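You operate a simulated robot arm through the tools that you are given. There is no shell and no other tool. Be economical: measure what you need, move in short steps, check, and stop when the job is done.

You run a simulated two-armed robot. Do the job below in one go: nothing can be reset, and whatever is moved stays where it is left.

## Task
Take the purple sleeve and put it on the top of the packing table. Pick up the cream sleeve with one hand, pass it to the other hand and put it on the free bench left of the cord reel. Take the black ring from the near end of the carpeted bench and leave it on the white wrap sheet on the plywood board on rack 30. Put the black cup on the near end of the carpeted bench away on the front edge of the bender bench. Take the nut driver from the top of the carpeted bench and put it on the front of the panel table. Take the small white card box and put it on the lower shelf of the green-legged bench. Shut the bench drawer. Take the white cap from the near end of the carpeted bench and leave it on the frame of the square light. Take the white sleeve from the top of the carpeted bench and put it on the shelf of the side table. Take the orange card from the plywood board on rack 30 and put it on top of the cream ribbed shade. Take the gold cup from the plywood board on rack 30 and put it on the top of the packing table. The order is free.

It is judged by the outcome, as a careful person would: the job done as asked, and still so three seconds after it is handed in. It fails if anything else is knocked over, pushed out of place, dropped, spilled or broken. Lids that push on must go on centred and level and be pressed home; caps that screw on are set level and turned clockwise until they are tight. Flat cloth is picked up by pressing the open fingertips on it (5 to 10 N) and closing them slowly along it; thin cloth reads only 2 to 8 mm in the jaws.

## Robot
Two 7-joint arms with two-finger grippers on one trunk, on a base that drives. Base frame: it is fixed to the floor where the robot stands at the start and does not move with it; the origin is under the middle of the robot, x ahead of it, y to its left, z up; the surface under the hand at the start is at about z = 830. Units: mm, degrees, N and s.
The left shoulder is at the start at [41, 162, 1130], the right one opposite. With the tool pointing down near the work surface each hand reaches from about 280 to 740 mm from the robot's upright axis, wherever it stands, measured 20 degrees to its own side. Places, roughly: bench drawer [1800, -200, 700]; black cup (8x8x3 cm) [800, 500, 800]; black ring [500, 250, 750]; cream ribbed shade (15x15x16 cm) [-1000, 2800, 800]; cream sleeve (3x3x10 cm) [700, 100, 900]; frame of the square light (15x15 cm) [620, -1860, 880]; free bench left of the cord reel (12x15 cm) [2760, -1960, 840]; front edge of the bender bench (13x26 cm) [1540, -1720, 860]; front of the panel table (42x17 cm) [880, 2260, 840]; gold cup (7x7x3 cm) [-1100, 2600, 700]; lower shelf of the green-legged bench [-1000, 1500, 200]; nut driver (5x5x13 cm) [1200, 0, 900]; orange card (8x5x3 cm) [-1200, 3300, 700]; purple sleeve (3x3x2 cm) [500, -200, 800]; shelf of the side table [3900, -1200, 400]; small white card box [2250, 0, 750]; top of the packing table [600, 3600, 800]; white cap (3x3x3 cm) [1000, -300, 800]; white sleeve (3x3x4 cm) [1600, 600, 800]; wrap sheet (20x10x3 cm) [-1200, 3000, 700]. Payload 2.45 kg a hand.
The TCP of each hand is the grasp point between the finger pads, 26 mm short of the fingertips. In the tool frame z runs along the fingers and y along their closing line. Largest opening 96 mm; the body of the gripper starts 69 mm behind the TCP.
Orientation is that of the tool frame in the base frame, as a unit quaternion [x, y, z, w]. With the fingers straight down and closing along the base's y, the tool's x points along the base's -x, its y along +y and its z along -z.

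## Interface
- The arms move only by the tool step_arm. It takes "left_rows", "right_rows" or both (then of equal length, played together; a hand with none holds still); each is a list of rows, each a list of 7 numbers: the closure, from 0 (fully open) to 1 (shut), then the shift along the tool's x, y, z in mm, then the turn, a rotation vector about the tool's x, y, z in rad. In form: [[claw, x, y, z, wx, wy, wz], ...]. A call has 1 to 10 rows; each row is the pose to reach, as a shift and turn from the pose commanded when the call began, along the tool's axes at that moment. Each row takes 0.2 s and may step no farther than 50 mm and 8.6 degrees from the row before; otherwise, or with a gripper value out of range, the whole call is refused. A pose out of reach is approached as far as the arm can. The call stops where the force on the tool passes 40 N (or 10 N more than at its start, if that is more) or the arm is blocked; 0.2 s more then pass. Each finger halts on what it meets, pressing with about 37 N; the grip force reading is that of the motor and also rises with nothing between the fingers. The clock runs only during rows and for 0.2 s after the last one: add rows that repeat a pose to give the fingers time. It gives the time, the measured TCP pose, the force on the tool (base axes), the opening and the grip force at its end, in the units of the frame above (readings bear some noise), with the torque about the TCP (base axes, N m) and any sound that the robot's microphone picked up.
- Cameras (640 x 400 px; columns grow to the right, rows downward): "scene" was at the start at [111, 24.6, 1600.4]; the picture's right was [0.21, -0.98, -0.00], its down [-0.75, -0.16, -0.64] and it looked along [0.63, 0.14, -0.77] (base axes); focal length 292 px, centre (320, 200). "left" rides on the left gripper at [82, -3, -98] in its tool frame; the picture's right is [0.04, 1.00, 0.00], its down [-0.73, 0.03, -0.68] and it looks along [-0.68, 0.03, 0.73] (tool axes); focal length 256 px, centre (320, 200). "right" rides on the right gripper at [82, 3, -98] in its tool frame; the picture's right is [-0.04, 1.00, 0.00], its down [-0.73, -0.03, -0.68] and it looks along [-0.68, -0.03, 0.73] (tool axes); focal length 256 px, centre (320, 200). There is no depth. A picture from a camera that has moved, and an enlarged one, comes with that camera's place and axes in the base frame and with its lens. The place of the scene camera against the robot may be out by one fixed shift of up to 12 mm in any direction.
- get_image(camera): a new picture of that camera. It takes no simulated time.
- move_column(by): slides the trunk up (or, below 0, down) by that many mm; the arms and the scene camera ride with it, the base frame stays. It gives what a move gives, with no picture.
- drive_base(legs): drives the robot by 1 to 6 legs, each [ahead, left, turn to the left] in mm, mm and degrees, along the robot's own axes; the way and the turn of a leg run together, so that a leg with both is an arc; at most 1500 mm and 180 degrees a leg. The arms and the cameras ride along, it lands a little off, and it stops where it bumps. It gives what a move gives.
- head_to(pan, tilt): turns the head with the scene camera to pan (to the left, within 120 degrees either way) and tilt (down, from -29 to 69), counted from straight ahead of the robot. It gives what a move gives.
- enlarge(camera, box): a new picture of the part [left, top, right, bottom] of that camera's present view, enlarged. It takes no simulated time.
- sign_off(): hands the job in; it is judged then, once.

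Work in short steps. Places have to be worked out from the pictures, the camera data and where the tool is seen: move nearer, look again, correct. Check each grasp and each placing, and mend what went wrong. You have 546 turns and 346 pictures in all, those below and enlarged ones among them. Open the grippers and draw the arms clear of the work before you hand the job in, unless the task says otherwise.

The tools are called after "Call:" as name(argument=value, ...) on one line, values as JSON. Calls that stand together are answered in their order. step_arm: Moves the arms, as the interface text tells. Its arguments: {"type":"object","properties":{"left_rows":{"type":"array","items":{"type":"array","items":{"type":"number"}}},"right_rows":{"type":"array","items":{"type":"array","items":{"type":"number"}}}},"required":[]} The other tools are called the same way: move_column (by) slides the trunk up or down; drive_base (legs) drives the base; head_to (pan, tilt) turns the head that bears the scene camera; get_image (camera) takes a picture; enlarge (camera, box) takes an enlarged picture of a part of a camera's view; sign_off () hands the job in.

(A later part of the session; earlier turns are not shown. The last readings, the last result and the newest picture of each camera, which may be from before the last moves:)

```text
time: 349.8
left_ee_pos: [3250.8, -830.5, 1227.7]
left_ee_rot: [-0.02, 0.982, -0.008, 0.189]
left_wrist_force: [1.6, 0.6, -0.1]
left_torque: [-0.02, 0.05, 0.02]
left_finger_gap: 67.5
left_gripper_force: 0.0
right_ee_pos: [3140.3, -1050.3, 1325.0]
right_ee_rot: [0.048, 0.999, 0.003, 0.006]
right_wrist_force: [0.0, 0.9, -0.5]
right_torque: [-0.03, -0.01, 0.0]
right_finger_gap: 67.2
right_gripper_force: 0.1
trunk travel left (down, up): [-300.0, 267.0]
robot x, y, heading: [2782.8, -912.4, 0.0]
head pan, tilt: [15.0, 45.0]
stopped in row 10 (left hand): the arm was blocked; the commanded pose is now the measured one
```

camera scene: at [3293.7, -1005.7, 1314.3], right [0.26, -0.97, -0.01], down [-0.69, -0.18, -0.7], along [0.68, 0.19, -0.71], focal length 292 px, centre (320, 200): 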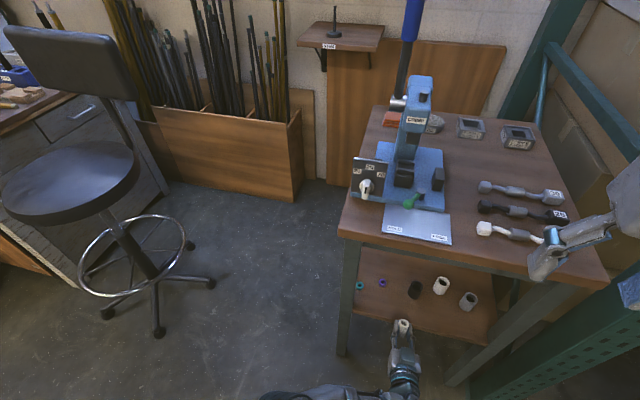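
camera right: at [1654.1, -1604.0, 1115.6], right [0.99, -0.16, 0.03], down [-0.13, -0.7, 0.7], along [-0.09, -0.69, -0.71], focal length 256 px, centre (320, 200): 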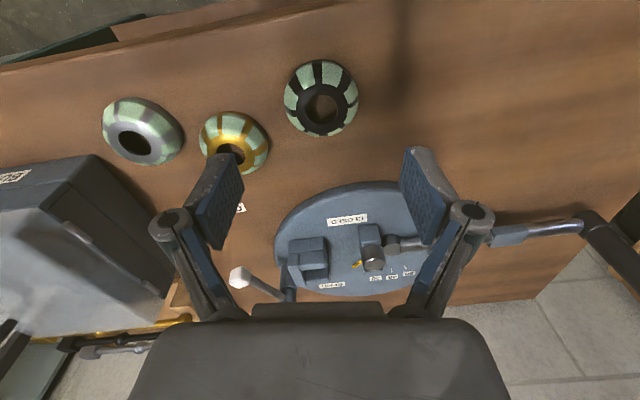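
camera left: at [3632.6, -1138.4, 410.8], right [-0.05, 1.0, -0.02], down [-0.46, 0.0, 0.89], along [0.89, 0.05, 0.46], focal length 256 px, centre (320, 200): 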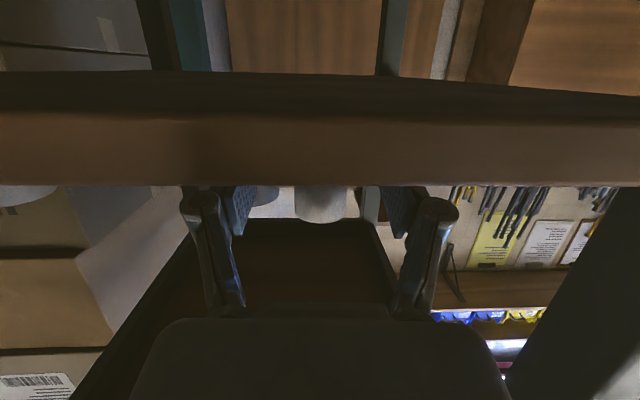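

Now a small finishing move: straighten the left hand and lower both to carry height.

Call:
step_arm(left_rows=[[0.3, 10, 20, 20, 0, 0.1, 0], [0.3, 20, 40, 50, 0, 0.2, 0], [0.3, 30, 60, 80, 0, 0.3, 0], [0.3, 30, 80, 110, 0, 0.38, 0], [0.3, 30, 100, 130, 0, 0.38, 0]], right_rows=[[0.3, 0, -20, 45, 0, 0, 0], [0.3, 0, -40, 90, 0, 0, 0], [0.3, 0, -60, 135, 0, 0, 0], [0.3, 0, -80, 180, 0, 0, 0], [0.3, 0, -80, 220, 0, 0, 0]])

Call:
head_to(pan=110, tilt=35)

Call:
get_image(camera="scene")

```text
time: 351.2
left_ee_pos: [3263.8, -758.7, 1099.9]
left_ee_rot: [-0.014, 1.0, -0.003, 0.003]
left_wrist_force: [-0.4, 0.9, 0.8]
left_torque: [-0.02, 0.0, 0.0]
left_finger_gap: 67.3
left_gripper_force: 0.1
right_ee_pos: [3130.6, -1155.3, 1102.5]
right_ee_rot: [0.05, 0.999, 0.012, 0.009]
right_wrist_force: [0.1, -0.3, -0.7]
right_torque: [0.0, -0.02, -0.01]
right_finger_gap: 67.3
right_gripper_force: 0.1
trunk travel left (down, up): [-300.0, 267.0]
robot x, y, heading: [2783.4, -920.6, -0.3]
head pan, tilt: [15.0, 45.0]
stopped in row 5 (left hand): the arm was blocked; the commanded pose is now the measured one
```

```text
time: 352.9
left_ee_pos: [3265.0, -766.0, 1099.0]
left_ee_rot: [-0.014, 1.0, -0.001, 0.003]
left_wrist_force: [0.2, -0.4, -0.5]
left_torque: [0.02, -0.04, -0.02]
left_finger_gap: 67.1
left_gripper_force: 0.0
right_ee_pos: [3131.6, -1161.4, 1100.3]
right_ee_rot: [0.051, 0.999, 0.015, 0.008]
right_wrist_force: [-0.1, -0.2, 0.3]
right_torque: [0.02, -0.02, -0.01]
right_finger_gap: 67.3
right_gripper_force: 0.0
trunk travel left (down, up): [-300.0, 267.0]
robot x, y, heading: [2780.2, -918.8, 0.1]
head pan, tilt: [110.0, 35.0]
```

```text
195 pictures are left
camera scene: at [2787.7, -853.3, 1623.3], right [0.94, 0.34, 0.0], down [0.19, -0.53, -0.83], along [-0.28, 0.78, -0.56], focal length 292 px, centre (320, 200)
```

scene: 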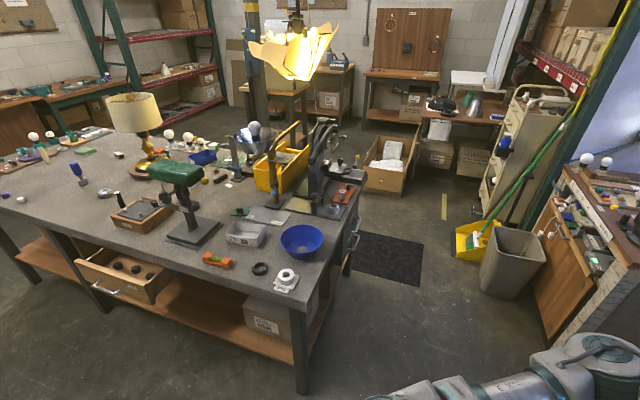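

I enlarge to inspect the drawer and find the small white card box.

Call:
enlarge(camera="scene", box=[180, 180, 360, 360])

Call:
enlarge(camera="scene", box=[40, 150, 220, 320])

```text
2.22 times, centred on (270, 270) of scene
camera zoom: at [2787.7, -853.3, 1623.3], right [0.94, 0.34, 0.0], down [0.19, -0.53, -0.83], along [-0.28, 0.78, -0.56], focal length 650 px, centre (431, 44)
```

zoom: 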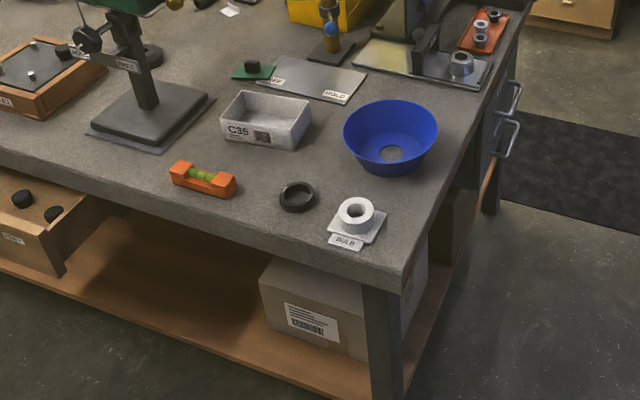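

```text
2.35 times, centred on (130, 235) of scene
camera zoom: at [2787.7, -853.3, 1623.3], right [0.94, 0.34, 0.0], down [0.19, -0.53, -0.83], along [-0.28, 0.78, -0.56], focal length 688 px, centre (767, 118)
```

zoom: 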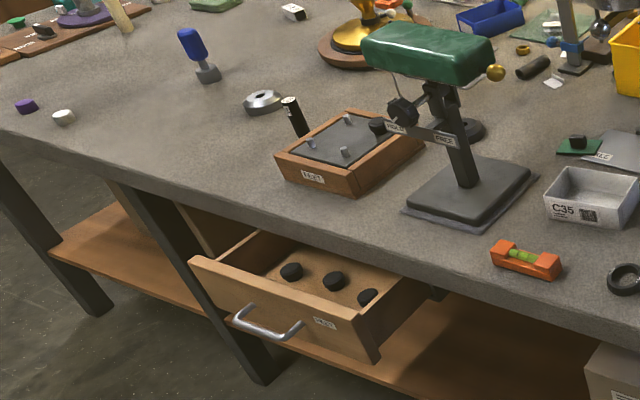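

White card box "C35" is on the bench at ≈[2196,-92]; drawer front spans x≈1590–2000 at y≈-410. I turn to face the bench and strafe to the drawer.

Call:
drive_base(legs=[[0, 0, 90], [0, 1130, 0]])

Call:
head_to(pan=-10, tilt=50)

Call:
get_image(camera="scene")

```text
time: 362.5
left_ee_pos: [1519.5, -444.5, 1101.6]
left_ee_rot: [0.717, -0.697, -0.005, 0.001]
left_wrist_force: [1.7, -0.3, 0.0]
left_torque: [0.03, 0.11, 0.0]
left_finger_gap: 67.3
left_gripper_force: 0.1
right_ee_pos: [1915.3, -575.5, 1097.2]
right_ee_rot: [-0.671, 0.741, 0.02, -0.01]
right_wrist_force: [0.7, 0.8, 0.2]
right_torque: [0.0, 0.1, -0.02]
right_finger_gap: 67.2
right_gripper_force: 0.1
trunk travel left (down, up): [-300.0, 267.0]
robot x, y, heading: [1661.9, -925.2, 90.2]
head pan, tilt: [110.0, 35.0]
```

```text
time: 364.5
left_ee_pos: [1479.8, -447.2, 1098.4]
left_ee_rot: [0.718, -0.696, 0.005, -0.011]
left_wrist_force: [-0.7, 0.3, -0.7]
left_torque: [-0.01, -0.08, -0.03]
left_finger_gap: 67.2
left_gripper_force: 0.1
right_ee_pos: [1875.4, -579.9, 1105.7]
right_ee_rot: [-0.672, 0.741, 0.009, 0.004]
right_wrist_force: [-0.9, 1.0, -0.4]
right_torque: [-0.01, -0.05, 0.04]
right_finger_gap: 67.1
right_gripper_force: 0.0
trunk travel left (down, up): [-300.0, 267.0]
robot x, y, heading: [1659.9, -925.1, 90.1]
head pan, tilt: [-10.0, 50.0]
```

```text
192 pictures are left
camera scene: at [1664.3, -807.1, 1600.2], right [0.99, -0.17, 0.01], down [-0.13, -0.76, -0.64], along [0.11, 0.63, -0.77], focal length 292 px, centre (320, 200)
```

scene: 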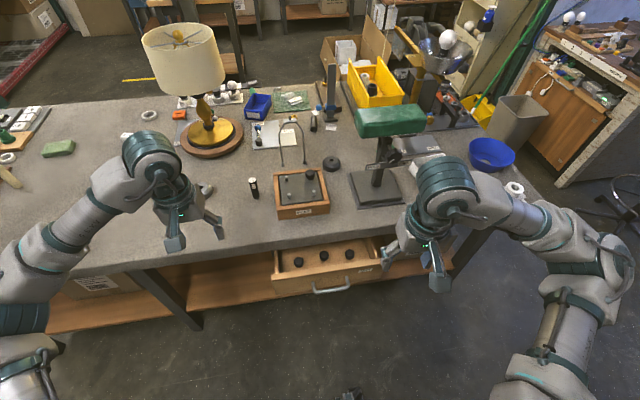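

Drawer front is at y≈-430, z≈690–770, handle at x≈1760. I pitch the right hand forward with fingers closed and bring it in front of the panel at x≈1830.

Call:
step_arm(right_rows=[[0.9, -8, 6, 39, 0, -0.11, 0], [1, -17, 12, 78, 0, -0.22, 0], [1, -25, 18, 117, 0, -0.33, 0], [1, -33, 24, 156, 0, -0.44, 0], [1, -42, 30, 195, 0, -0.55, 0], [1, -50, 35, 234, 0, -0.66, 0], [1, -58, 41, 273, 0, -0.77, 0], [1, -67, 47, 312, 0, -0.88, 0], [1, -75, 53, 350, 0, -1.0, 0], [1, -75, 53, 350, 0, -1.0, 0]])

Call:
get_image(camera="scene")

Call:
get_image(camera="right")

```text
time: 366.7
left_ee_pos: [1502.9, -446.3, 1101.5]
left_ee_rot: [0.717, -0.697, 0.0, -0.006]
left_wrist_force: [0.3, 0.0, 0.7]
left_torque: [0.02, 0.02, -0.01]
left_finger_gap: 67.0
left_gripper_force: 0.2
right_ee_pos: [1786.3, -487.4, 790.2]
right_ee_rot: [-0.579, 0.654, 0.331, 0.357]
right_wrist_force: [0.6, 0.0, 1.0]
right_torque: [0.02, -0.02, 0.03]
right_finger_gap: 0.1
right_gripper_force: 28.1
right hand out of reach, approached as far as the arm can: row 4, 5, 6, 7, 8, 9, 10
trunk travel left (down, up): [-300.0, 267.0]
robot x, y, heading: [1663.8, -923.9, 89.9]
head pan, tilt: [-10.0, 50.0]
```

```text
191 pictures are left
camera scene: at [1677.3, -805.0, 1599.9], right [0.98, -0.17, 0.0], down [-0.13, -0.76, -0.64], along [0.11, 0.63, -0.77], focal length 292 px, centre (320, 200)
```

scene: 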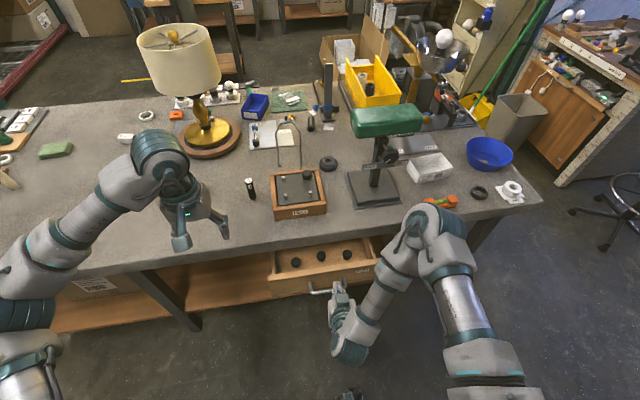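

```text
190 pictures are left
camera right: at [1768.4, -612.3, 771.8], right [-0.99, 0.13, 0.05], down [0.03, -0.2, 0.98], along [0.14, 0.97, 0.19], focal length 256 px, centre (320, 200)
```

right: 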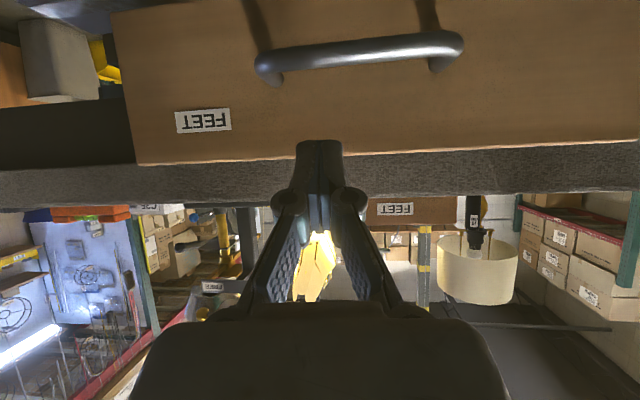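

The fingertips face the panel just at its top edge. I lower the trunk 38 mm so they meet the panel above the handle.

Call:
move_column(by=-38)

Call:
get_image(camera="right")

```text
time: 367.5
left_ee_pos: [1495.8, -448.9, 1065.3]
left_ee_rot: [0.718, -0.696, 0.001, -0.008]
left_wrist_force: [-0.8, -0.1, 1.1]
left_torque: [0.03, 0.0, 0.0]
left_finger_gap: 67.3
left_gripper_force: 0.0
right_ee_pos: [1782.2, -489.3, 752.2]
right_ee_rot: [-0.581, 0.653, 0.33, 0.357]
right_wrist_force: [-0.3, 0.4, 1.5]
right_torque: [0.01, -0.01, -0.02]
right_finger_gap: 0.1
right_gripper_force: 29.0
trunk travel left (down, up): [-262.0, 305.0]
robot x, y, heading: [1664.1, -925.6, 90.1]
head pan, tilt: [-10.0, 50.0]
```

```text
189 pictures are left
camera right: at [1763.0, -614.4, 734.6], right [-0.99, 0.13, 0.05], down [0.03, -0.19, 0.98], along [0.13, 0.97, 0.19], focal length 256 px, centre (320, 200)
```

right: 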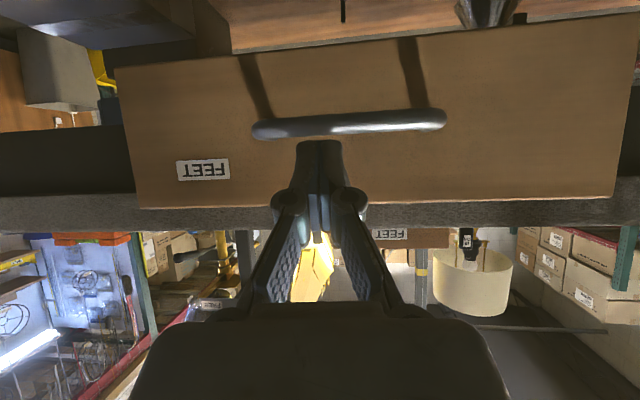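

Aligned. I push by driving forward in stages.

Call:
drive_base(legs=[[80, 0, 0]])

Call:
get_image(camera="right")

```text
time: 368.6
left_ee_pos: [1499.6, -366.3, 1062.5]
left_ee_rot: [0.717, -0.697, 0.0, -0.005]
left_wrist_force: [1.2, 0.2, 0.6]
left_torque: [-0.04, -0.02, -0.02]
left_finger_gap: 67.5
left_gripper_force: 0.1
right_ee_pos: [1782.2, -409.0, 751.1]
right_ee_rot: [-0.582, 0.653, 0.331, 0.354]
right_wrist_force: [0.3, -0.6, 0.3]
right_torque: [0.03, -0.02, 0.0]
right_finger_gap: 0.0
right_gripper_force: 28.5
trunk travel left (down, up): [-262.0, 305.0]
robot x, y, heading: [1663.1, -847.2, 90.2]
head pan, tilt: [-10.0, 50.0]
```

```text
188 pictures are left
camera right: at [1765.1, -533.5, 733.5], right [-0.99, 0.13, 0.05], down [0.03, -0.19, 0.98], along [0.13, 0.97, 0.19], focal length 256 px, centre (320, 200)
```

right: 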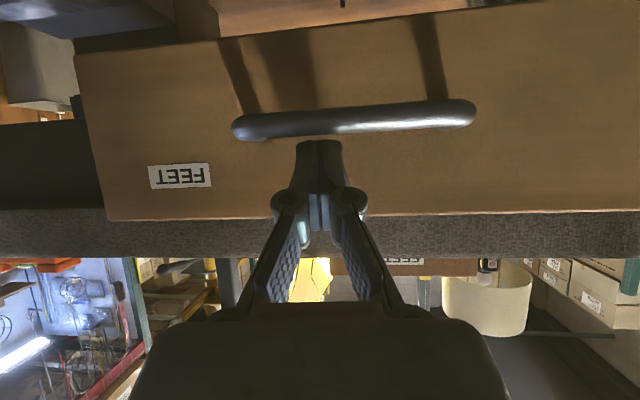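

The drawer is sliding in. I push on.

Call:
drive_base(legs=[[60, 0, 0]])

Call:
get_image(camera="right")

Call:
get_image(camera="scene")

```text
time: 369.5
left_ee_pos: [1497.8, -311.3, 1063.2]
left_ee_rot: [0.717, -0.697, 0.001, -0.009]
left_wrist_force: [-0.5, 1.1, -0.2]
left_torque: [-0.03, -0.01, 0.0]
left_finger_gap: 66.9
left_gripper_force: 0.1
right_ee_pos: [1780.9, -352.2, 752.2]
right_ee_rot: [-0.581, 0.652, 0.331, 0.356]
right_wrist_force: [1.1, -1.2, -0.7]
right_torque: [-0.02, 0.01, 0.0]
right_finger_gap: 0.2
right_gripper_force: 28.1
trunk travel left (down, up): [-262.0, 305.0]
robot x, y, heading: [1665.0, -784.4, 90.2]
head pan, tilt: [-10.0, 50.0]
```

```text
187 pictures are left
camera right: at [1763.7, -476.6, 735.0], right [-0.99, 0.13, 0.05], down [0.03, -0.2, 0.98], along [0.13, 0.97, 0.19], focal length 256 px, centre (320, 200)
```

right: 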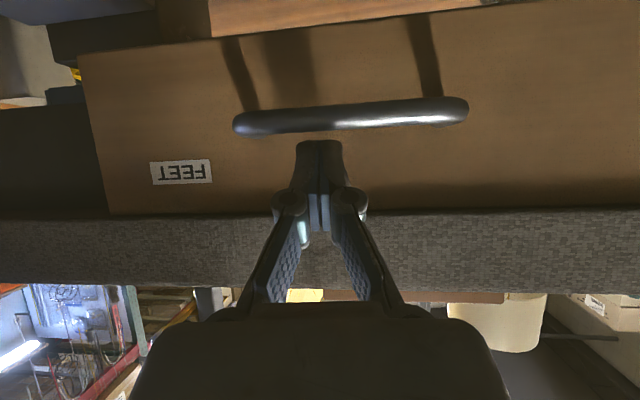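

```text
186 pictures are left
camera scene: at [1677.3, -645.9, 1561.6], right [0.99, -0.17, 0.0], down [-0.13, -0.76, -0.64], along [0.11, 0.63, -0.77], focal length 292 px, centre (320, 200)
```

scene: 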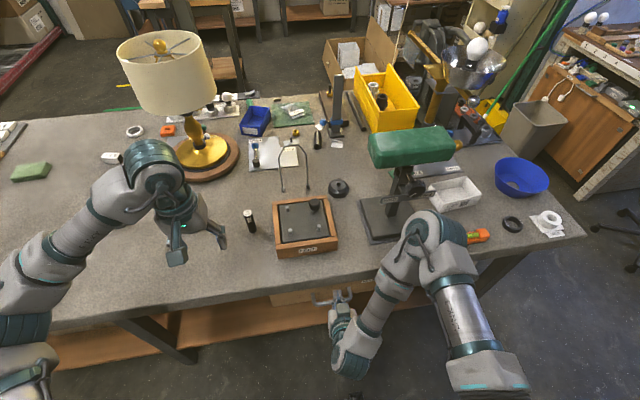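

Nearly flush; I continue in small pushes until it stops.

Call:
drive_base(legs=[[30, 0, 0]])

Call:
get_image(camera="right")

```text
time: 370.4
left_ee_pos: [1497.0, -286.7, 1067.2]
left_ee_rot: [0.717, -0.697, -0.001, -0.01]
left_wrist_force: [-0.4, -0.2, -0.5]
left_torque: [0.0, 0.03, 0.01]
left_finger_gap: 67.3
left_gripper_force: 0.0
right_ee_pos: [1781.0, -324.9, 754.8]
right_ee_rot: [-0.58, 0.651, 0.333, 0.358]
right_wrist_force: [0.4, 0.1, -0.7]
right_torque: [0.01, -0.04, -0.02]
right_finger_gap: 0.0
right_gripper_force: 28.4
trunk travel left (down, up): [-262.0, 305.0]
robot x, y, heading: [1663.0, -756.6, 90.0]
head pan, tilt: [-10.0, 50.0]
```

```text
185 pictures are left
camera right: at [1763.3, -450.0, 736.7], right [-0.99, 0.12, 0.05], down [0.03, -0.2, 0.98], along [0.13, 0.97, 0.19], focal length 256 px, centre (320, 200)
```

right: 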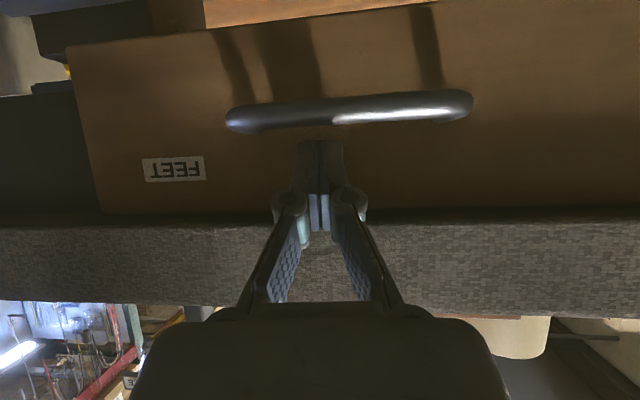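

Call:
drive_base(legs=[[25, 0, 0]])

Call:
get_image(camera="right")

```text
time: 371.2
left_ee_pos: [1495.4, -278.1, 1070.7]
left_ee_rot: [0.717, -0.697, -0.003, -0.012]
left_wrist_force: [-0.2, 0.1, 0.4]
left_torque: [0.05, -0.01, 0.03]
left_finger_gap: 67.3
left_gripper_force: 0.0
right_ee_pos: [1780.7, -318.6, 757.4]
right_ee_rot: [-0.583, 0.65, 0.333, 0.356]
right_wrist_force: [-0.1, -0.6, -1.1]
right_torque: [-0.03, 0.01, 0.05]
right_finger_gap: 0.0
right_gripper_force: 27.9
trunk travel left (down, up): [-262.0, 305.0]
robot x, y, heading: [1662.4, -741.8, 90.1]
head pan, tilt: [-10.0, 50.0]
stopped in leg 1: the force on the tool passed its limit at 64 N (the readings are from after the stop); the commanded pose is now the measured one
```

```text
184 pictures are left
camera right: at [1762.8, -444.5, 739.6], right [-0.99, 0.12, 0.05], down [0.03, -0.2, 0.98], along [0.13, 0.97, 0.19], focal length 256 px, centre (320, 200)
```

right: 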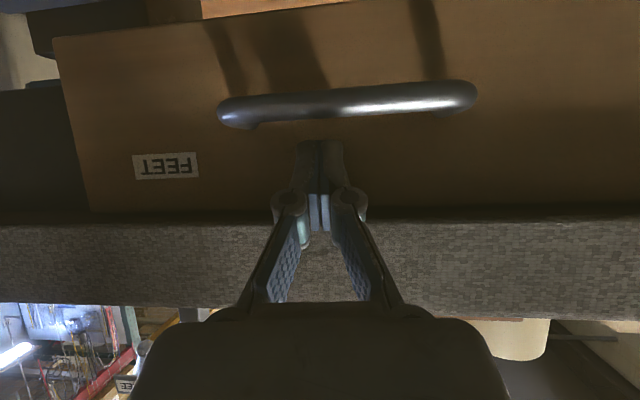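

The drawer hit its stop (64 N) flush with the bench edge. I back off, restore the right hand to pointing down and verify.

Call:
drive_base(legs=[[-180, 0, 0]])

Call:
move_column(by=38)

Call:
step_arm(right_rows=[[1, -15, 0, -35, 0, 0.11, 0], [0.9, -30, 0, -70, 0, 0.22, 0], [0.8, -45, 0, -105, 0, 0.33, 0], [0.7, -60, 0, -140, 0, 0.44, 0], [0.6, -75, 0, -175, 0, 0.55, 0], [0.5, -90, 0, -210, 0, 0.66, 0], [0.4, -110, 0, -240, 0, 0.77, 0], [0.3, -130, 0, -265, 0, 0.88, 0], [0.3, -150, 0, -290, 0, 1.0, 0], [0.3, -150, 0, -290, 0, 1.0, 0]])

Call:
get_image(camera="scene")

```text
time: 372.7
left_ee_pos: [1496.5, -457.2, 1070.5]
left_ee_rot: [0.716, -0.698, -0.003, -0.014]
left_wrist_force: [0.6, 0.7, 0.2]
left_torque: [0.04, -0.01, -0.01]
left_finger_gap: 67.2
left_gripper_force: 0.0
right_ee_pos: [1781.1, -499.6, 756.7]
right_ee_rot: [-0.583, 0.65, 0.333, 0.356]
right_wrist_force: [-0.2, 0.4, 0.6]
right_torque: [-0.03, -0.01, 0.01]
right_finger_gap: 0.0
right_gripper_force: 28.9
trunk travel left (down, up): [-262.0, 305.0]
robot x, y, heading: [1664.4, -918.1, 90.0]
head pan, tilt: [-10.0, 50.0]
```

```text
time: 373.5
left_ee_pos: [1496.2, -459.7, 1110.2]
left_ee_rot: [0.716, -0.698, -0.005, -0.013]
left_wrist_force: [-0.3, -0.4, 0.2]
left_torque: [-0.02, -0.01, -0.01]
left_finger_gap: 67.4
left_gripper_force: 0.1
right_ee_pos: [1781.4, -501.4, 797.3]
right_ee_rot: [-0.582, 0.65, 0.333, 0.358]
right_wrist_force: [-0.5, -0.5, 0.2]
right_torque: [0.04, 0.02, 0.0]
right_finger_gap: 0.2
right_gripper_force: 28.9
trunk travel left (down, up): [-300.0, 267.0]
robot x, y, heading: [1667.7, -918.0, 90.1]
head pan, tilt: [-10.0, 50.0]
```

```text
time: 375.7
left_ee_pos: [1496.1, -462.0, 1110.2]
left_ee_rot: [0.716, -0.698, -0.005, -0.014]
left_wrist_force: [-0.4, 0.3, 0.6]
left_torque: [-0.03, -0.03, 0.01]
left_finger_gap: 67.3
left_gripper_force: 0.0
right_ee_pos: [1769.1, -670.9, 1075.2]
right_ee_rot: [-0.67, 0.742, 0.013, 0.001]
right_wrist_force: [0.8, 0.0, -0.4]
right_torque: [-0.03, -0.02, -0.01]
right_finger_gap: 67.2
right_gripper_force: 0.0
right hand out of reach, approached as far as the arm can: row 3, 4, 5, 6, 7
trunk travel left (down, up): [-300.0, 267.0]
robot x, y, heading: [1660.1, -921.7, 90.3]
head pan, tilt: [-10.0, 50.0]
```

```text
183 pictures are left
camera scene: at [1675.7, -802.7, 1600.1], right [0.98, -0.17, 0.0], down [-0.13, -0.76, -0.64], along [0.11, 0.63, -0.77], focal length 292 px, centre (320, 200)
```

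scene: 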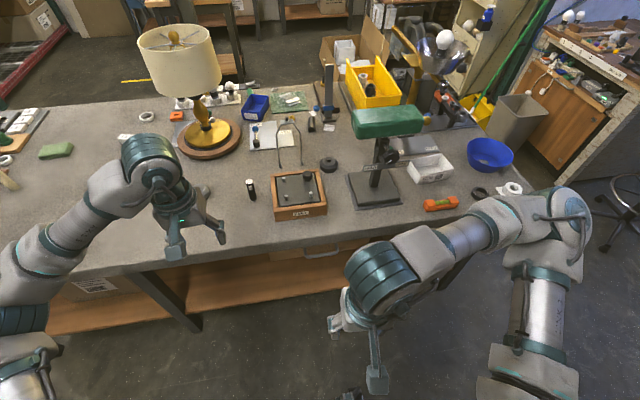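

The drawer is shut. Now to the white cap at ≈[1048,-259]: I strafe left and let the sway settle.

Call:
drive_base(legs=[[0, 800, 0], [100, 0, 0]])

Call:
step_arm(right_rows=[[0.3, -40, -10, 0, 0, 0, 0], [0.3, -85, -20, 0, 0, 0, 0], [0.3, -130, -30, 0, 0, 0, 0], [0.3, -175, -40, 0, 0, 0, 0], [0.3, -220, -50, 0, 0, 0, 0], [0.3, -265, -60, 10, 0, 0, 0], [0.3, -300, -70, 30, 0, 0, 0], [0.3, -320, -75, 60, 0, 0, 0], [0.3, -320, -75, 90, 0, 0, 0], [0.3, -320, -75, 100, 0, 0, 0]])

Call:
get_image(camera="right")

Call:
get_image(camera="scene")

```text
time: 380.7
left_ee_pos: [703.3, -363.1, 1111.1]
left_ee_rot: [0.717, -0.697, -0.006, -0.013]
left_wrist_force: [0.3, 0.4, -0.4]
left_torque: [-0.03, -0.01, 0.02]
left_finger_gap: 67.3
left_gripper_force: 0.1
right_ee_pos: [973.6, -571.2, 1076.0]
right_ee_rot: [-0.669, 0.743, 0.015, 0.001]
right_wrist_force: [0.1, 1.3, 0.2]
right_torque: [-0.01, -0.01, -0.01]
right_finger_gap: 67.3
right_gripper_force: 0.0
trunk travel left (down, up): [-300.0, 267.0]
robot x, y, heading: [869.4, -822.5, 89.9]
head pan, tilt: [-10.0, 50.0]
```

```text
time: 382.9
left_ee_pos: [699.8, -365.5, 1112.9]
left_ee_rot: [0.716, -0.698, -0.007, -0.015]
left_wrist_force: [-0.6, 0.2, -0.5]
left_torque: [0.01, 0.02, -0.04]
left_finger_gap: 67.1
left_gripper_force: 0.1
right_ee_pos: [1077.8, -260.9, 982.1]
right_ee_rot: [-0.67, 0.742, 0.014, 0.003]
right_wrist_force: [-0.5, 0.1, 0.4]
right_torque: [-0.01, -0.01, -0.04]
right_finger_gap: 67.2
right_gripper_force: 0.1
trunk travel left (down, up): [-300.0, 267.0]
robot x, y, heading: [867.4, -819.5, 90.0]
head pan, tilt: [-10.0, 50.0]
```

```text
182 pictures are left
camera right: at [1066.6, -343.4, 1079.1], right [-0.99, 0.14, 0.02], down [0.11, 0.71, 0.7], along [0.09, 0.69, -0.72], focal length 256 px, centre (320, 200)
```

right: 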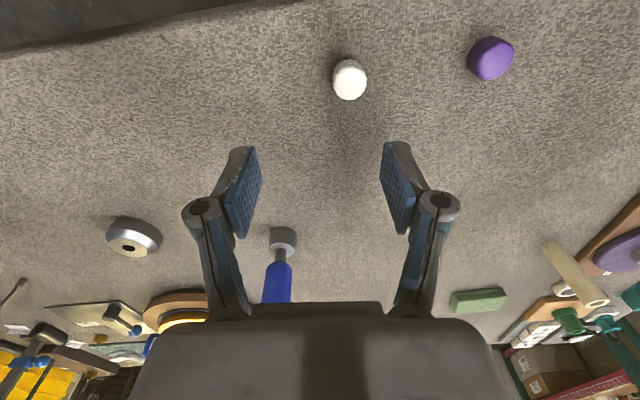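

```text
181 pictures are left
camera scene: at [880.1, -702.5, 1600.1], right [0.98, -0.17, 0.0], down [-0.13, -0.76, -0.64], along [0.11, 0.63, -0.77], focal length 292 px, centre (320, 200)
```

scene: 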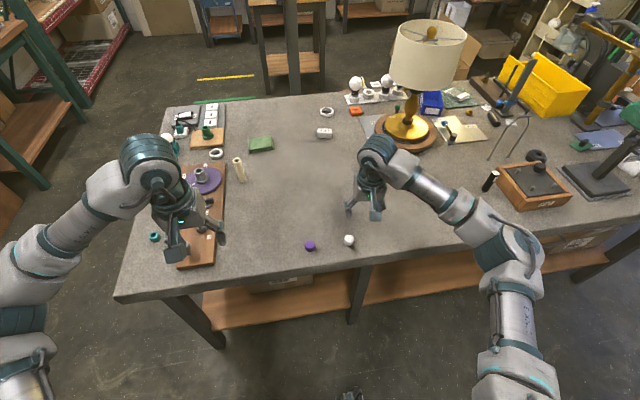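

Cap at [1049,-260]; I shift over it and descend.

Call:
step_arm(right_rows=[[0.35, 1, 14, 30, 0, 0, 0], [0.35, 2, 29, 60, 0, 0, 0], [0.35, 2, 29, 90, 0, 0, 0], [0.35, 2, 29, 90, 0, 0, 0], [0.35, 2, 29, 90, 0, 0, 0]])

Call:
get_image(camera="right")

```text
time: 384.1
left_ee_pos: [700.4, -364.9, 1112.8]
left_ee_rot: [0.716, -0.698, -0.007, -0.015]
left_wrist_force: [-1.0, -0.2, 0.0]
left_torque: [-0.05, 0.0, 0.02]
left_finger_gap: 67.3
left_gripper_force: 0.0
right_ee_pos: [1046.4, -257.5, 893.8]
right_ee_rot: [-0.67, 0.742, 0.015, 0.004]
right_wrist_force: [-0.1, -0.4, -0.9]
right_torque: [0.03, 0.03, -0.02]
right_finger_gap: 62.2
right_gripper_force: 0.0
trunk travel left (down, up): [-300.0, 267.0]
robot x, y, heading: [864.7, -819.5, 89.9]
head pan, tilt: [-10.0, 50.0]
```

```text
180 pictures are left
camera right: at [1035.6, -340.5, 989.6], right [-0.99, 0.14, 0.02], down [0.11, 0.71, 0.7], along [0.09, 0.69, -0.72], focal length 256 px, centre (320, 200)
```

right: 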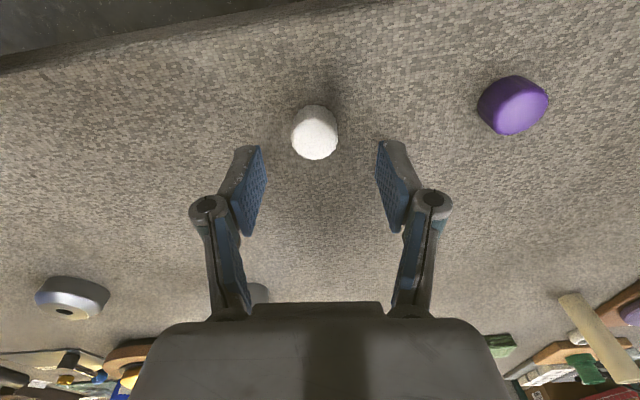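

Centred. Down, close and lift.

Call:
step_arm(right_rows=[[0.35, 3, -2, 18, 0, 0, 0], [0.35, 3, -2, 33, 0, 0, 0], [0.35, 3, -2, 33, 0, 0, 0], [0.6, 3, -2, 33, 0, 0, 0], [0.85, 3, -2, 33, 0, 0, 0], [0.85, 3, -2, 33, 0, 0, 0], [0.85, 3, -2, 10, 0, 0, 0], [0.85, 3, -2, -35, 0, 0, 0], [0.85, 3, -2, -80, 0, 0, 0], [0.85, 3, -2, -125, 0, 0, 0]])

Call:
get_image(camera="right")

```text
time: 386.3
left_ee_pos: [699.5, -364.1, 1112.7]
left_ee_rot: [0.716, -0.698, -0.005, -0.015]
left_wrist_force: [-1.4, 0.2, 0.1]
left_torque: [0.04, -0.03, 0.01]
left_finger_gap: 67.0
left_gripper_force: 0.0
right_ee_pos: [1050.0, -263.7, 1020.4]
right_ee_rot: [-0.67, 0.742, 0.014, 0.004]
right_wrist_force: [0.6, 0.0, -0.1]
right_torque: [0.03, 0.01, 0.0]
right_finger_gap: 28.0
right_gripper_force: 37.1
trunk travel left (down, up): [-300.0, 267.0]
robot x, y, heading: [866.3, -823.2, 90.1]
head pan, tilt: [-10.0, 50.0]
```

```text
179 pictures are left
camera right: at [1039.3, -347.2, 1115.3], right [-0.99, 0.14, 0.02], down [0.11, 0.71, 0.7], along [0.09, 0.69, -0.72], focal length 256 px, centre (320, 200)
```

right: 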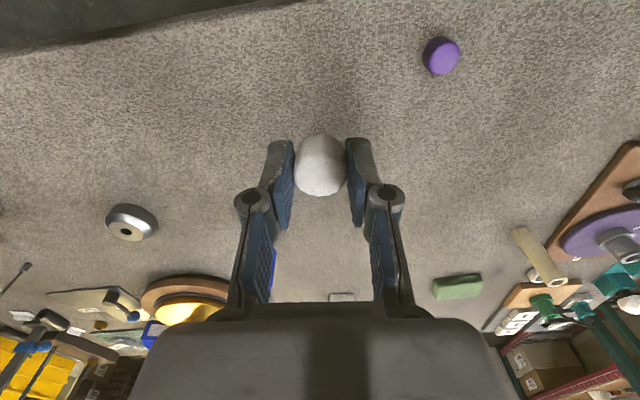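

Cap held. I retract, turn to face the right wall, and approach the square light.

Call:
step_arm(right_rows=[[0.85, 45, 0, -20, 0, 0, 0], [0.85, 90, 0, -40, 0, 0, 0], [0.85, 135, 0, -60, 0, 0, 0], [0.85, 175, 0, -80, 0, 0, 0]])

Call:
drive_base(legs=[[-70, 0, 0], [0, 0, 180], [0, -40, 0], [300, 0, 0]])

Call:
head_to(pan=-15, tilt=45)

Call:
get_image(camera="scene")

```text
time: 387.3
left_ee_pos: [698.5, -365.3, 1112.9]
left_ee_rot: [0.716, -0.698, -0.006, -0.016]
left_wrist_force: [-0.4, -1.0, -0.5]
left_torque: [0.0, -0.05, -0.01]
left_finger_gap: 67.4
left_gripper_force: 0.1
right_ee_pos: [1033.8, -440.8, 1095.6]
right_ee_rot: [-0.67, 0.742, 0.014, 0.004]
right_wrist_force: [0.1, -0.4, -0.2]
right_torque: [0.06, -0.02, 0.03]
right_finger_gap: 28.2
right_gripper_force: 36.7
trunk travel left (down, up): [-300.0, 267.0]
robot x, y, heading: [864.8, -822.0, 90.4]
head pan, tilt: [-10.0, 50.0]
```

```text
time: 397.8
left_ee_pos: [973.6, -1650.3, 1114.5]
left_ee_rot: [0.702, 0.712, -0.013, 0.01]
left_wrist_force: [-0.8, -0.4, 0.1]
left_torque: [-0.02, -0.02, 0.0]
left_finger_gap: 67.4
left_gripper_force: 0.1
right_ee_pos: [640.6, -1571.8, 1093.0]
right_ee_rot: [0.747, 0.665, 0.0, 0.018]
right_wrist_force: [-0.4, -0.7, -0.1]
right_torque: [0.03, -0.04, -0.03]
right_finger_gap: 28.0
right_gripper_force: 37.6
trunk travel left (down, up): [-300.0, 267.0]
robot x, y, heading: [823.3, -1188.6, -90.6]
head pan, tilt: [-10.0, 50.0]
```

```text
time: 398.5
left_ee_pos: [960.4, -1647.5, 1116.2]
left_ee_rot: [0.704, 0.71, -0.013, 0.013]
left_wrist_force: [-2.0, -0.2, -0.2]
left_torque: [-0.04, -0.13, -0.03]
left_finger_gap: 67.2
left_gripper_force: 0.0
right_ee_pos: [628.6, -1569.3, 1093.8]
right_ee_rot: [0.748, 0.663, 0.0, 0.019]
right_wrist_force: [-1.6, -0.3, 0.0]
right_torque: [0.07, -0.13, -0.03]
right_finger_gap: 28.0
right_gripper_force: 36.9
trunk travel left (down, up): [-300.0, 267.0]
robot x, y, heading: [814.1, -1189.2, -90.8]
head pan, tilt: [-15.0, 45.0]
```

```text
178 pictures are left
camera scene: at [757.7, -1297.8, 1606.1], right [-0.96, 0.27, -0.02], down [0.21, 0.68, -0.7], along [-0.18, -0.68, -0.71], focal length 292 px, centre (320, 200)
```

scene: 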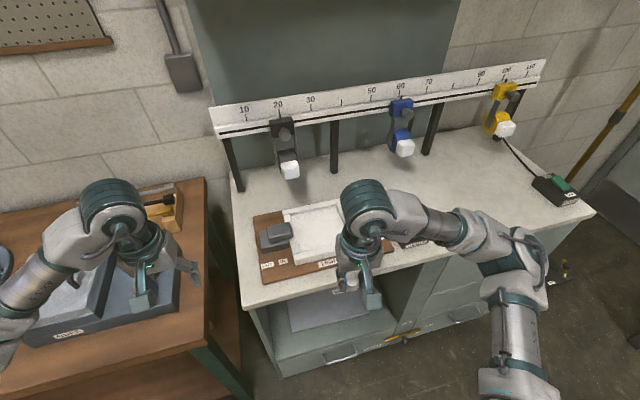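

I look at the light with the right wrist camera.

Call:
get_image(camera="right")

```text
177 pictures are left
camera right: at [636.9, -1485.5, 1189.2], right [0.99, -0.16, 0.03], down [-0.13, -0.71, 0.7], along [-0.09, -0.69, -0.72], focal length 256 px, centre (320, 200)
```

right: 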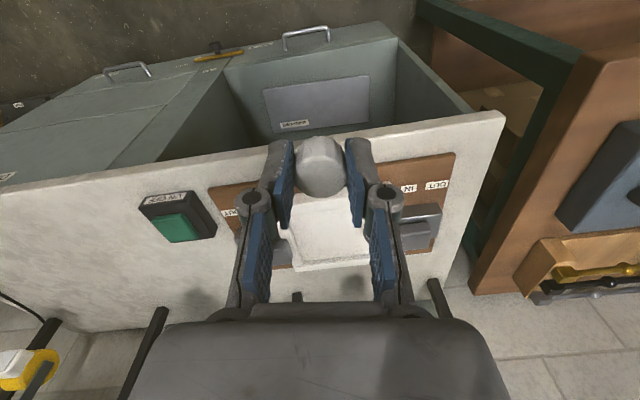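

I move the right hand aside to see the light clearly.

Call:
step_arm(right_rows=[[0.85, 0, -45, 0, 0, 0, 0], [0.85, 0, -90, 0, 0, 0, 0], [0.85, 0, -135, 0, 0, 0, 0], [0.85, 0, -170, 0, 0, 0, 0], [0.85, 0, -170, 0, 0, 0, 0], [0.85, 0, -170, 0, 0, 0, 0]])

Call:
enlarge(camera="scene", box=[240, 180, 400, 300])

```text
time: 400.1
left_ee_pos: [991.8, -1643.7, 1114.3]
left_ee_rot: [0.702, 0.712, -0.017, 0.008]
left_wrist_force: [-1.3, 0.3, -0.4]
left_torque: [0.0, -0.08, -0.03]
left_finger_gap: 67.0
left_gripper_force: 0.0
right_ee_pos: [490.9, -1545.8, 1094.7]
right_ee_rot: [0.745, 0.666, -0.008, 0.016]
right_wrist_force: [0.3, 0.5, -0.2]
right_torque: [-0.04, -0.07, 0.02]
right_finger_gap: 27.8
right_gripper_force: 37.0
trunk travel left (down, up): [-300.0, 267.0]
robot x, y, heading: [827.8, -1194.0, -90.7]
head pan, tilt: [-15.0, 45.0]
stopped in row 6 (right hand): the arm was blocked; the commanded pose is now the measured one
```

```text
3.33 times, centred on (320, 240) of scene
camera zoom: at [808.2, -1296.6, 1607.2], right [-0.96, 0.27, 0.0], down [0.19, 0.68, -0.71], along [-0.19, -0.68, -0.71], focal length 974 px, centre (320, 67)
```

zoom: 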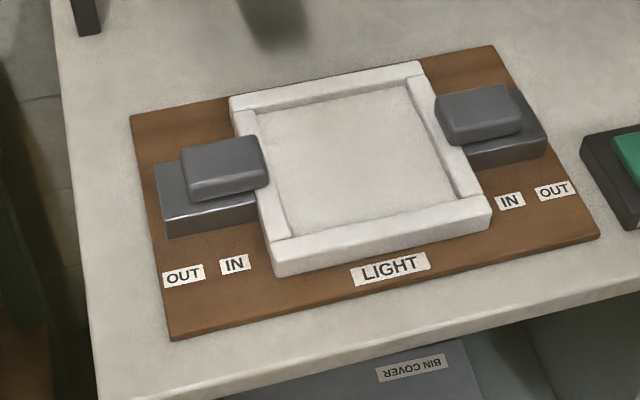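

The 15×15 cm area is the light's face inside the raised frame, centre ≈[612,-1860]. I bring the cap over its front half with a slight forward pitch to keep the wrist off the hanging spot lamp.

Call:
step_arm(right_rows=[[0.85, -33, 19, 0, 0, -0.05, 0], [0.85, -66, 38, 0, 0, -0.1, 0], [0.85, -99, 57, 0, 0, -0.15, 0], [0.85, -132, 76, 0, 0, -0.2, 0], [0.85, -165, 95, 0, 0, -0.25, 0], [0.85, -198, 113, 0, 0, -0.3, 0], [0.85, -231, 132, 20, 0, -0.3, 0], [0.85, -264, 151, 50, 0, -0.3, 0], [0.85, -264, 151, 80, 0, -0.3, 0], [0.85, -264, 151, 80, 0, -0.3, 0]])

Call:
step_arm(right_rows=[[0.85, 0, 0, 0, 0, 0, 0], [0.85, 0, 0, 0, 0, 0, 0], [0.85, 0, 0, 0, 0, 0, 0], [0.85, 0, 0, 0, 0, 0, 0], [0.85, 0, 0, 0, 0, 0, 0], [0.85, 0, 0, 0, 0, 0, 0], [0.85, 0, 0, 0, 0, 0, 0], [0.85, 0, 0, 0, 0, 0, 0], [0.85, 0, 0, 0, 0, 0, 0], [0.85, 0, 0, 0, 0, 0, 0]])

Call:
get_image(camera="right")

Call:
get_image(camera="scene")

```text
time: 402.3
left_ee_pos: [1013.0, -1643.7, 1113.5]
left_ee_rot: [0.7, 0.714, -0.023, 0.002]
left_wrist_force: [1.3, -0.2, 0.6]
left_torque: [0.02, 0.05, -0.01]
left_finger_gap: 67.1
left_gripper_force: 0.0
right_ee_pos: [631.6, -1829.1, 1027.7]
right_ee_rot: [0.734, 0.658, -0.124, 0.112]
right_wrist_force: [1.8, 0.2, 0.1]
right_torque: [-0.01, 0.05, 0.02]
right_finger_gap: 27.8
right_gripper_force: 37.3
trunk travel left (down, up): [-300.0, 267.0]
robot x, y, heading: [832.4, -1192.8, -90.8]
head pan, tilt: [-15.0, 45.0]
```

```text
time: 404.5
left_ee_pos: [992.9, -1645.1, 1114.2]
left_ee_rot: [0.702, 0.712, -0.018, 0.007]
left_wrist_force: [-0.8, -0.3, -0.1]
left_torque: [0.0, 0.0, 0.03]
left_finger_gap: 67.1
left_gripper_force: 0.2
right_ee_pos: [612.2, -1828.4, 1025.1]
right_ee_rot: [0.736, 0.657, -0.119, 0.115]
right_wrist_force: [-0.7, -0.7, -0.1]
right_torque: [-0.02, -0.05, -0.02]
right_finger_gap: 27.6
right_gripper_force: 37.2
trunk travel left (down, up): [-300.0, 267.0]
robot x, y, heading: [825.6, -1192.9, -90.4]
head pan, tilt: [-15.0, 45.0]
```

```text
175 pictures are left
camera right: at [626.0, -1720.1, 1091.6], right [0.99, -0.15, 0.03], down [-0.09, -0.47, 0.88], along [-0.12, -0.87, -0.47], focal length 256 px, centre (320, 200)
```

right: 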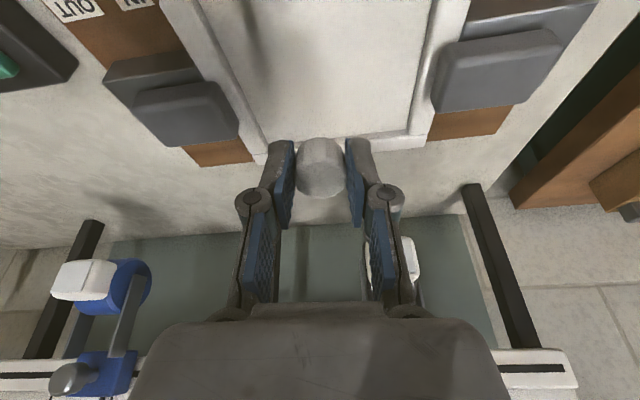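

```text
174 pictures are left
camera scene: at [808.8, -1299.6, 1607.0], right [-0.96, 0.27, 0.0], down [0.19, 0.68, -0.7], along [-0.19, -0.68, -0.71], focal length 292 px, centre (320, 200)
```

scene: 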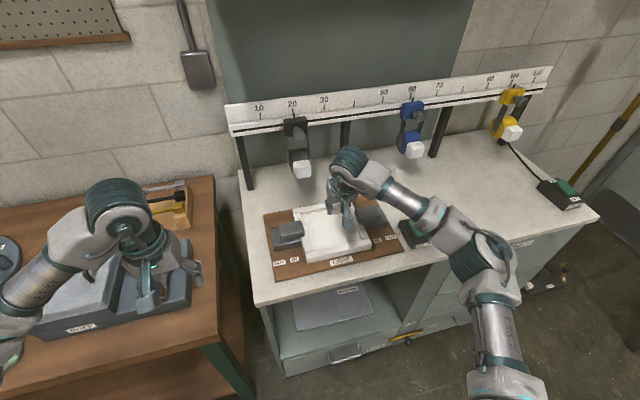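

It will land inside the frame. I lower it straight down, slowly at the end.

Call:
step_arm(right_rows=[[0.85, 10, 0, 29, 0, 0, 0], [0.85, 20, 0, 57, 0, 0, 0], [0.85, 26, 0, 76, 0, 0, 0], [0.85, 29, 0, 83, 0, 0, 0], [0.85, 31, 0, 90, 0, 0, 0], [0.85, 33, 0, 96, 0, 0, 0], [0.85, 35, 0, 101, 0, 0, 0], [0.85, 37, 0, 107, 0, 0, 0]])

Call:
get_image(camera="right")

```text
time: 406.3
left_ee_pos: [993.4, -1641.7, 1116.6]
left_ee_rot: [0.701, 0.713, -0.02, 0.008]
left_wrist_force: [-0.6, -1.0, -0.8]
left_torque: [0.03, -0.08, 0.0]
left_finger_gap: 67.2
left_gripper_force: 0.1
right_ee_pos: [617.2, -1827.4, 920.5]
right_ee_rot: [0.734, 0.658, -0.12, 0.121]
right_wrist_force: [12.4, -1.3, 24.9]
right_torque: [0.04, -0.41, 0.01]
right_finger_gap: 27.7
right_gripper_force: 36.7
trunk travel left (down, up): [-300.0, 267.0]
robot x, y, heading: [825.5, -1192.7, -90.7]
head pan, tilt: [-15.0, 45.0]
```

```text
173 pictures are left
camera right: at [630.7, -1717.9, 984.8], right [0.99, -0.14, 0.03], down [-0.1, -0.45, 0.89], along [-0.11, -0.88, -0.46], focal length 256 px, centre (320, 200)
```

right: 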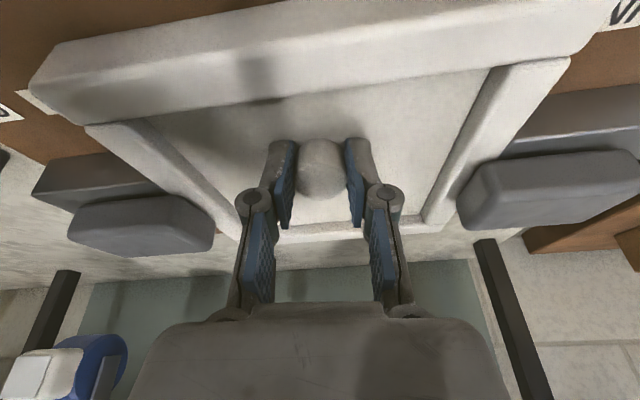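

Cap touches the light face inside the frame. I ease off and release slowly.

Call:
step_arm(right_rows=[[0.85, -1, 0, -2, 0, 0, 0], [0.75, -1, 0, -2, 0, 0, 0], [0.68, -1, 0, -2, 0, 0, 0], [0.6, -1, 0, -2, 0, 0, 0], [0.5, -1, 0, -2, 0, 0, 0], [0.45, -1, 0, -2, 0, 0, 0]])

Call:
get_image(camera="right")

```text
time: 407.7
left_ee_pos: [1004.4, -1644.0, 1112.5]
left_ee_rot: [0.7, 0.714, -0.02, 0.004]
left_wrist_force: [1.5, 0.1, -0.2]
left_torque: [0.04, -0.03, 0.01]
left_finger_gap: 67.1
left_gripper_force: 0.1
right_ee_pos: [623.5, -1827.9, 914.9]
right_ee_rot: [0.736, 0.657, -0.122, 0.11]
right_wrist_force: [-5.7, 5.7, 17.3]
right_torque: [0.29, 0.77, -0.13]
right_finger_gap: 52.8
right_gripper_force: 11.8
trunk travel left (down, up): [-300.0, 267.0]
robot x, y, heading: [829.2, -1194.8, -90.7]
head pan, tilt: [-15.0, 45.0]
```

```text
172 pictures are left
camera right: at [637.6, -1719.1, 981.6], right [0.99, -0.15, 0.02], down [-0.08, -0.47, 0.88], along [-0.12, -0.87, -0.48], focal length 256 px, centre (320, 200)
```

right: 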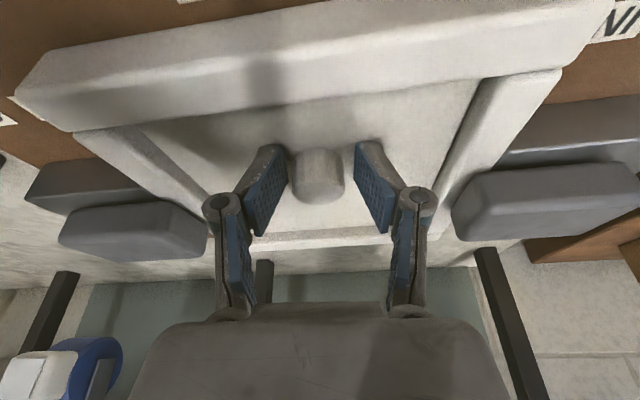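

Released. I withdraw along the tool axis.

Call:
step_arm(right_rows=[[0.45, 0, 2, -8, 0, 0, 0], [0.45, 0, 2, -30, 0, 0, 0], [0.45, 0, 2, -70, 0, 0, 0], [0.45, 0, 0, -110, 0, 0, 0], [0.45, 0, 0, -150, 0, 0, 0]])

Call:
get_image(camera="right")

```text
time: 408.9
left_ee_pos: [1003.2, -1643.1, 1113.9]
left_ee_rot: [0.701, 0.713, -0.021, 0.005]
left_wrist_force: [-1.0, 0.4, 1.3]
left_torque: [-0.01, 0.04, -0.02]
left_finger_gap: 67.3
left_gripper_force: 0.0
right_ee_pos: [628.1, -1778.4, 1056.2]
right_ee_rot: [0.735, 0.658, -0.121, 0.113]
right_wrist_force: [-0.2, 1.0, 0.7]
right_torque: [0.0, 0.02, -0.01]
right_finger_gap: 52.5
right_gripper_force: 0.0
trunk travel left (down, up): [-300.0, 267.0]
robot x, y, heading: [828.0, -1192.3, -90.7]
head pan, tilt: [-15.0, 45.0]
```

```text
171 pictures are left
camera right: at [641.6, -1670.1, 1122.8], right [0.99, -0.15, 0.02], down [-0.09, -0.46, 0.88], along [-0.12, -0.87, -0.47], focal length 256 px, centre (320, 200)
```

right: 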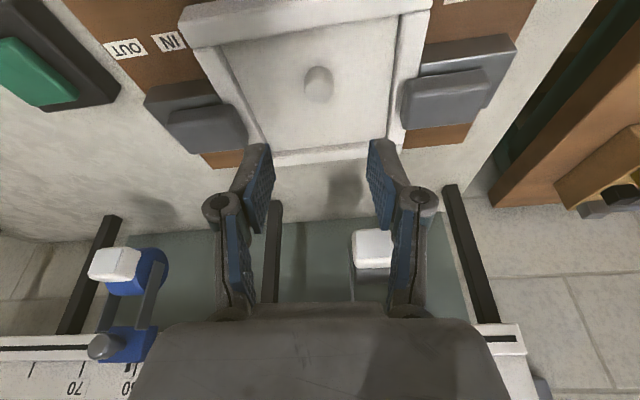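

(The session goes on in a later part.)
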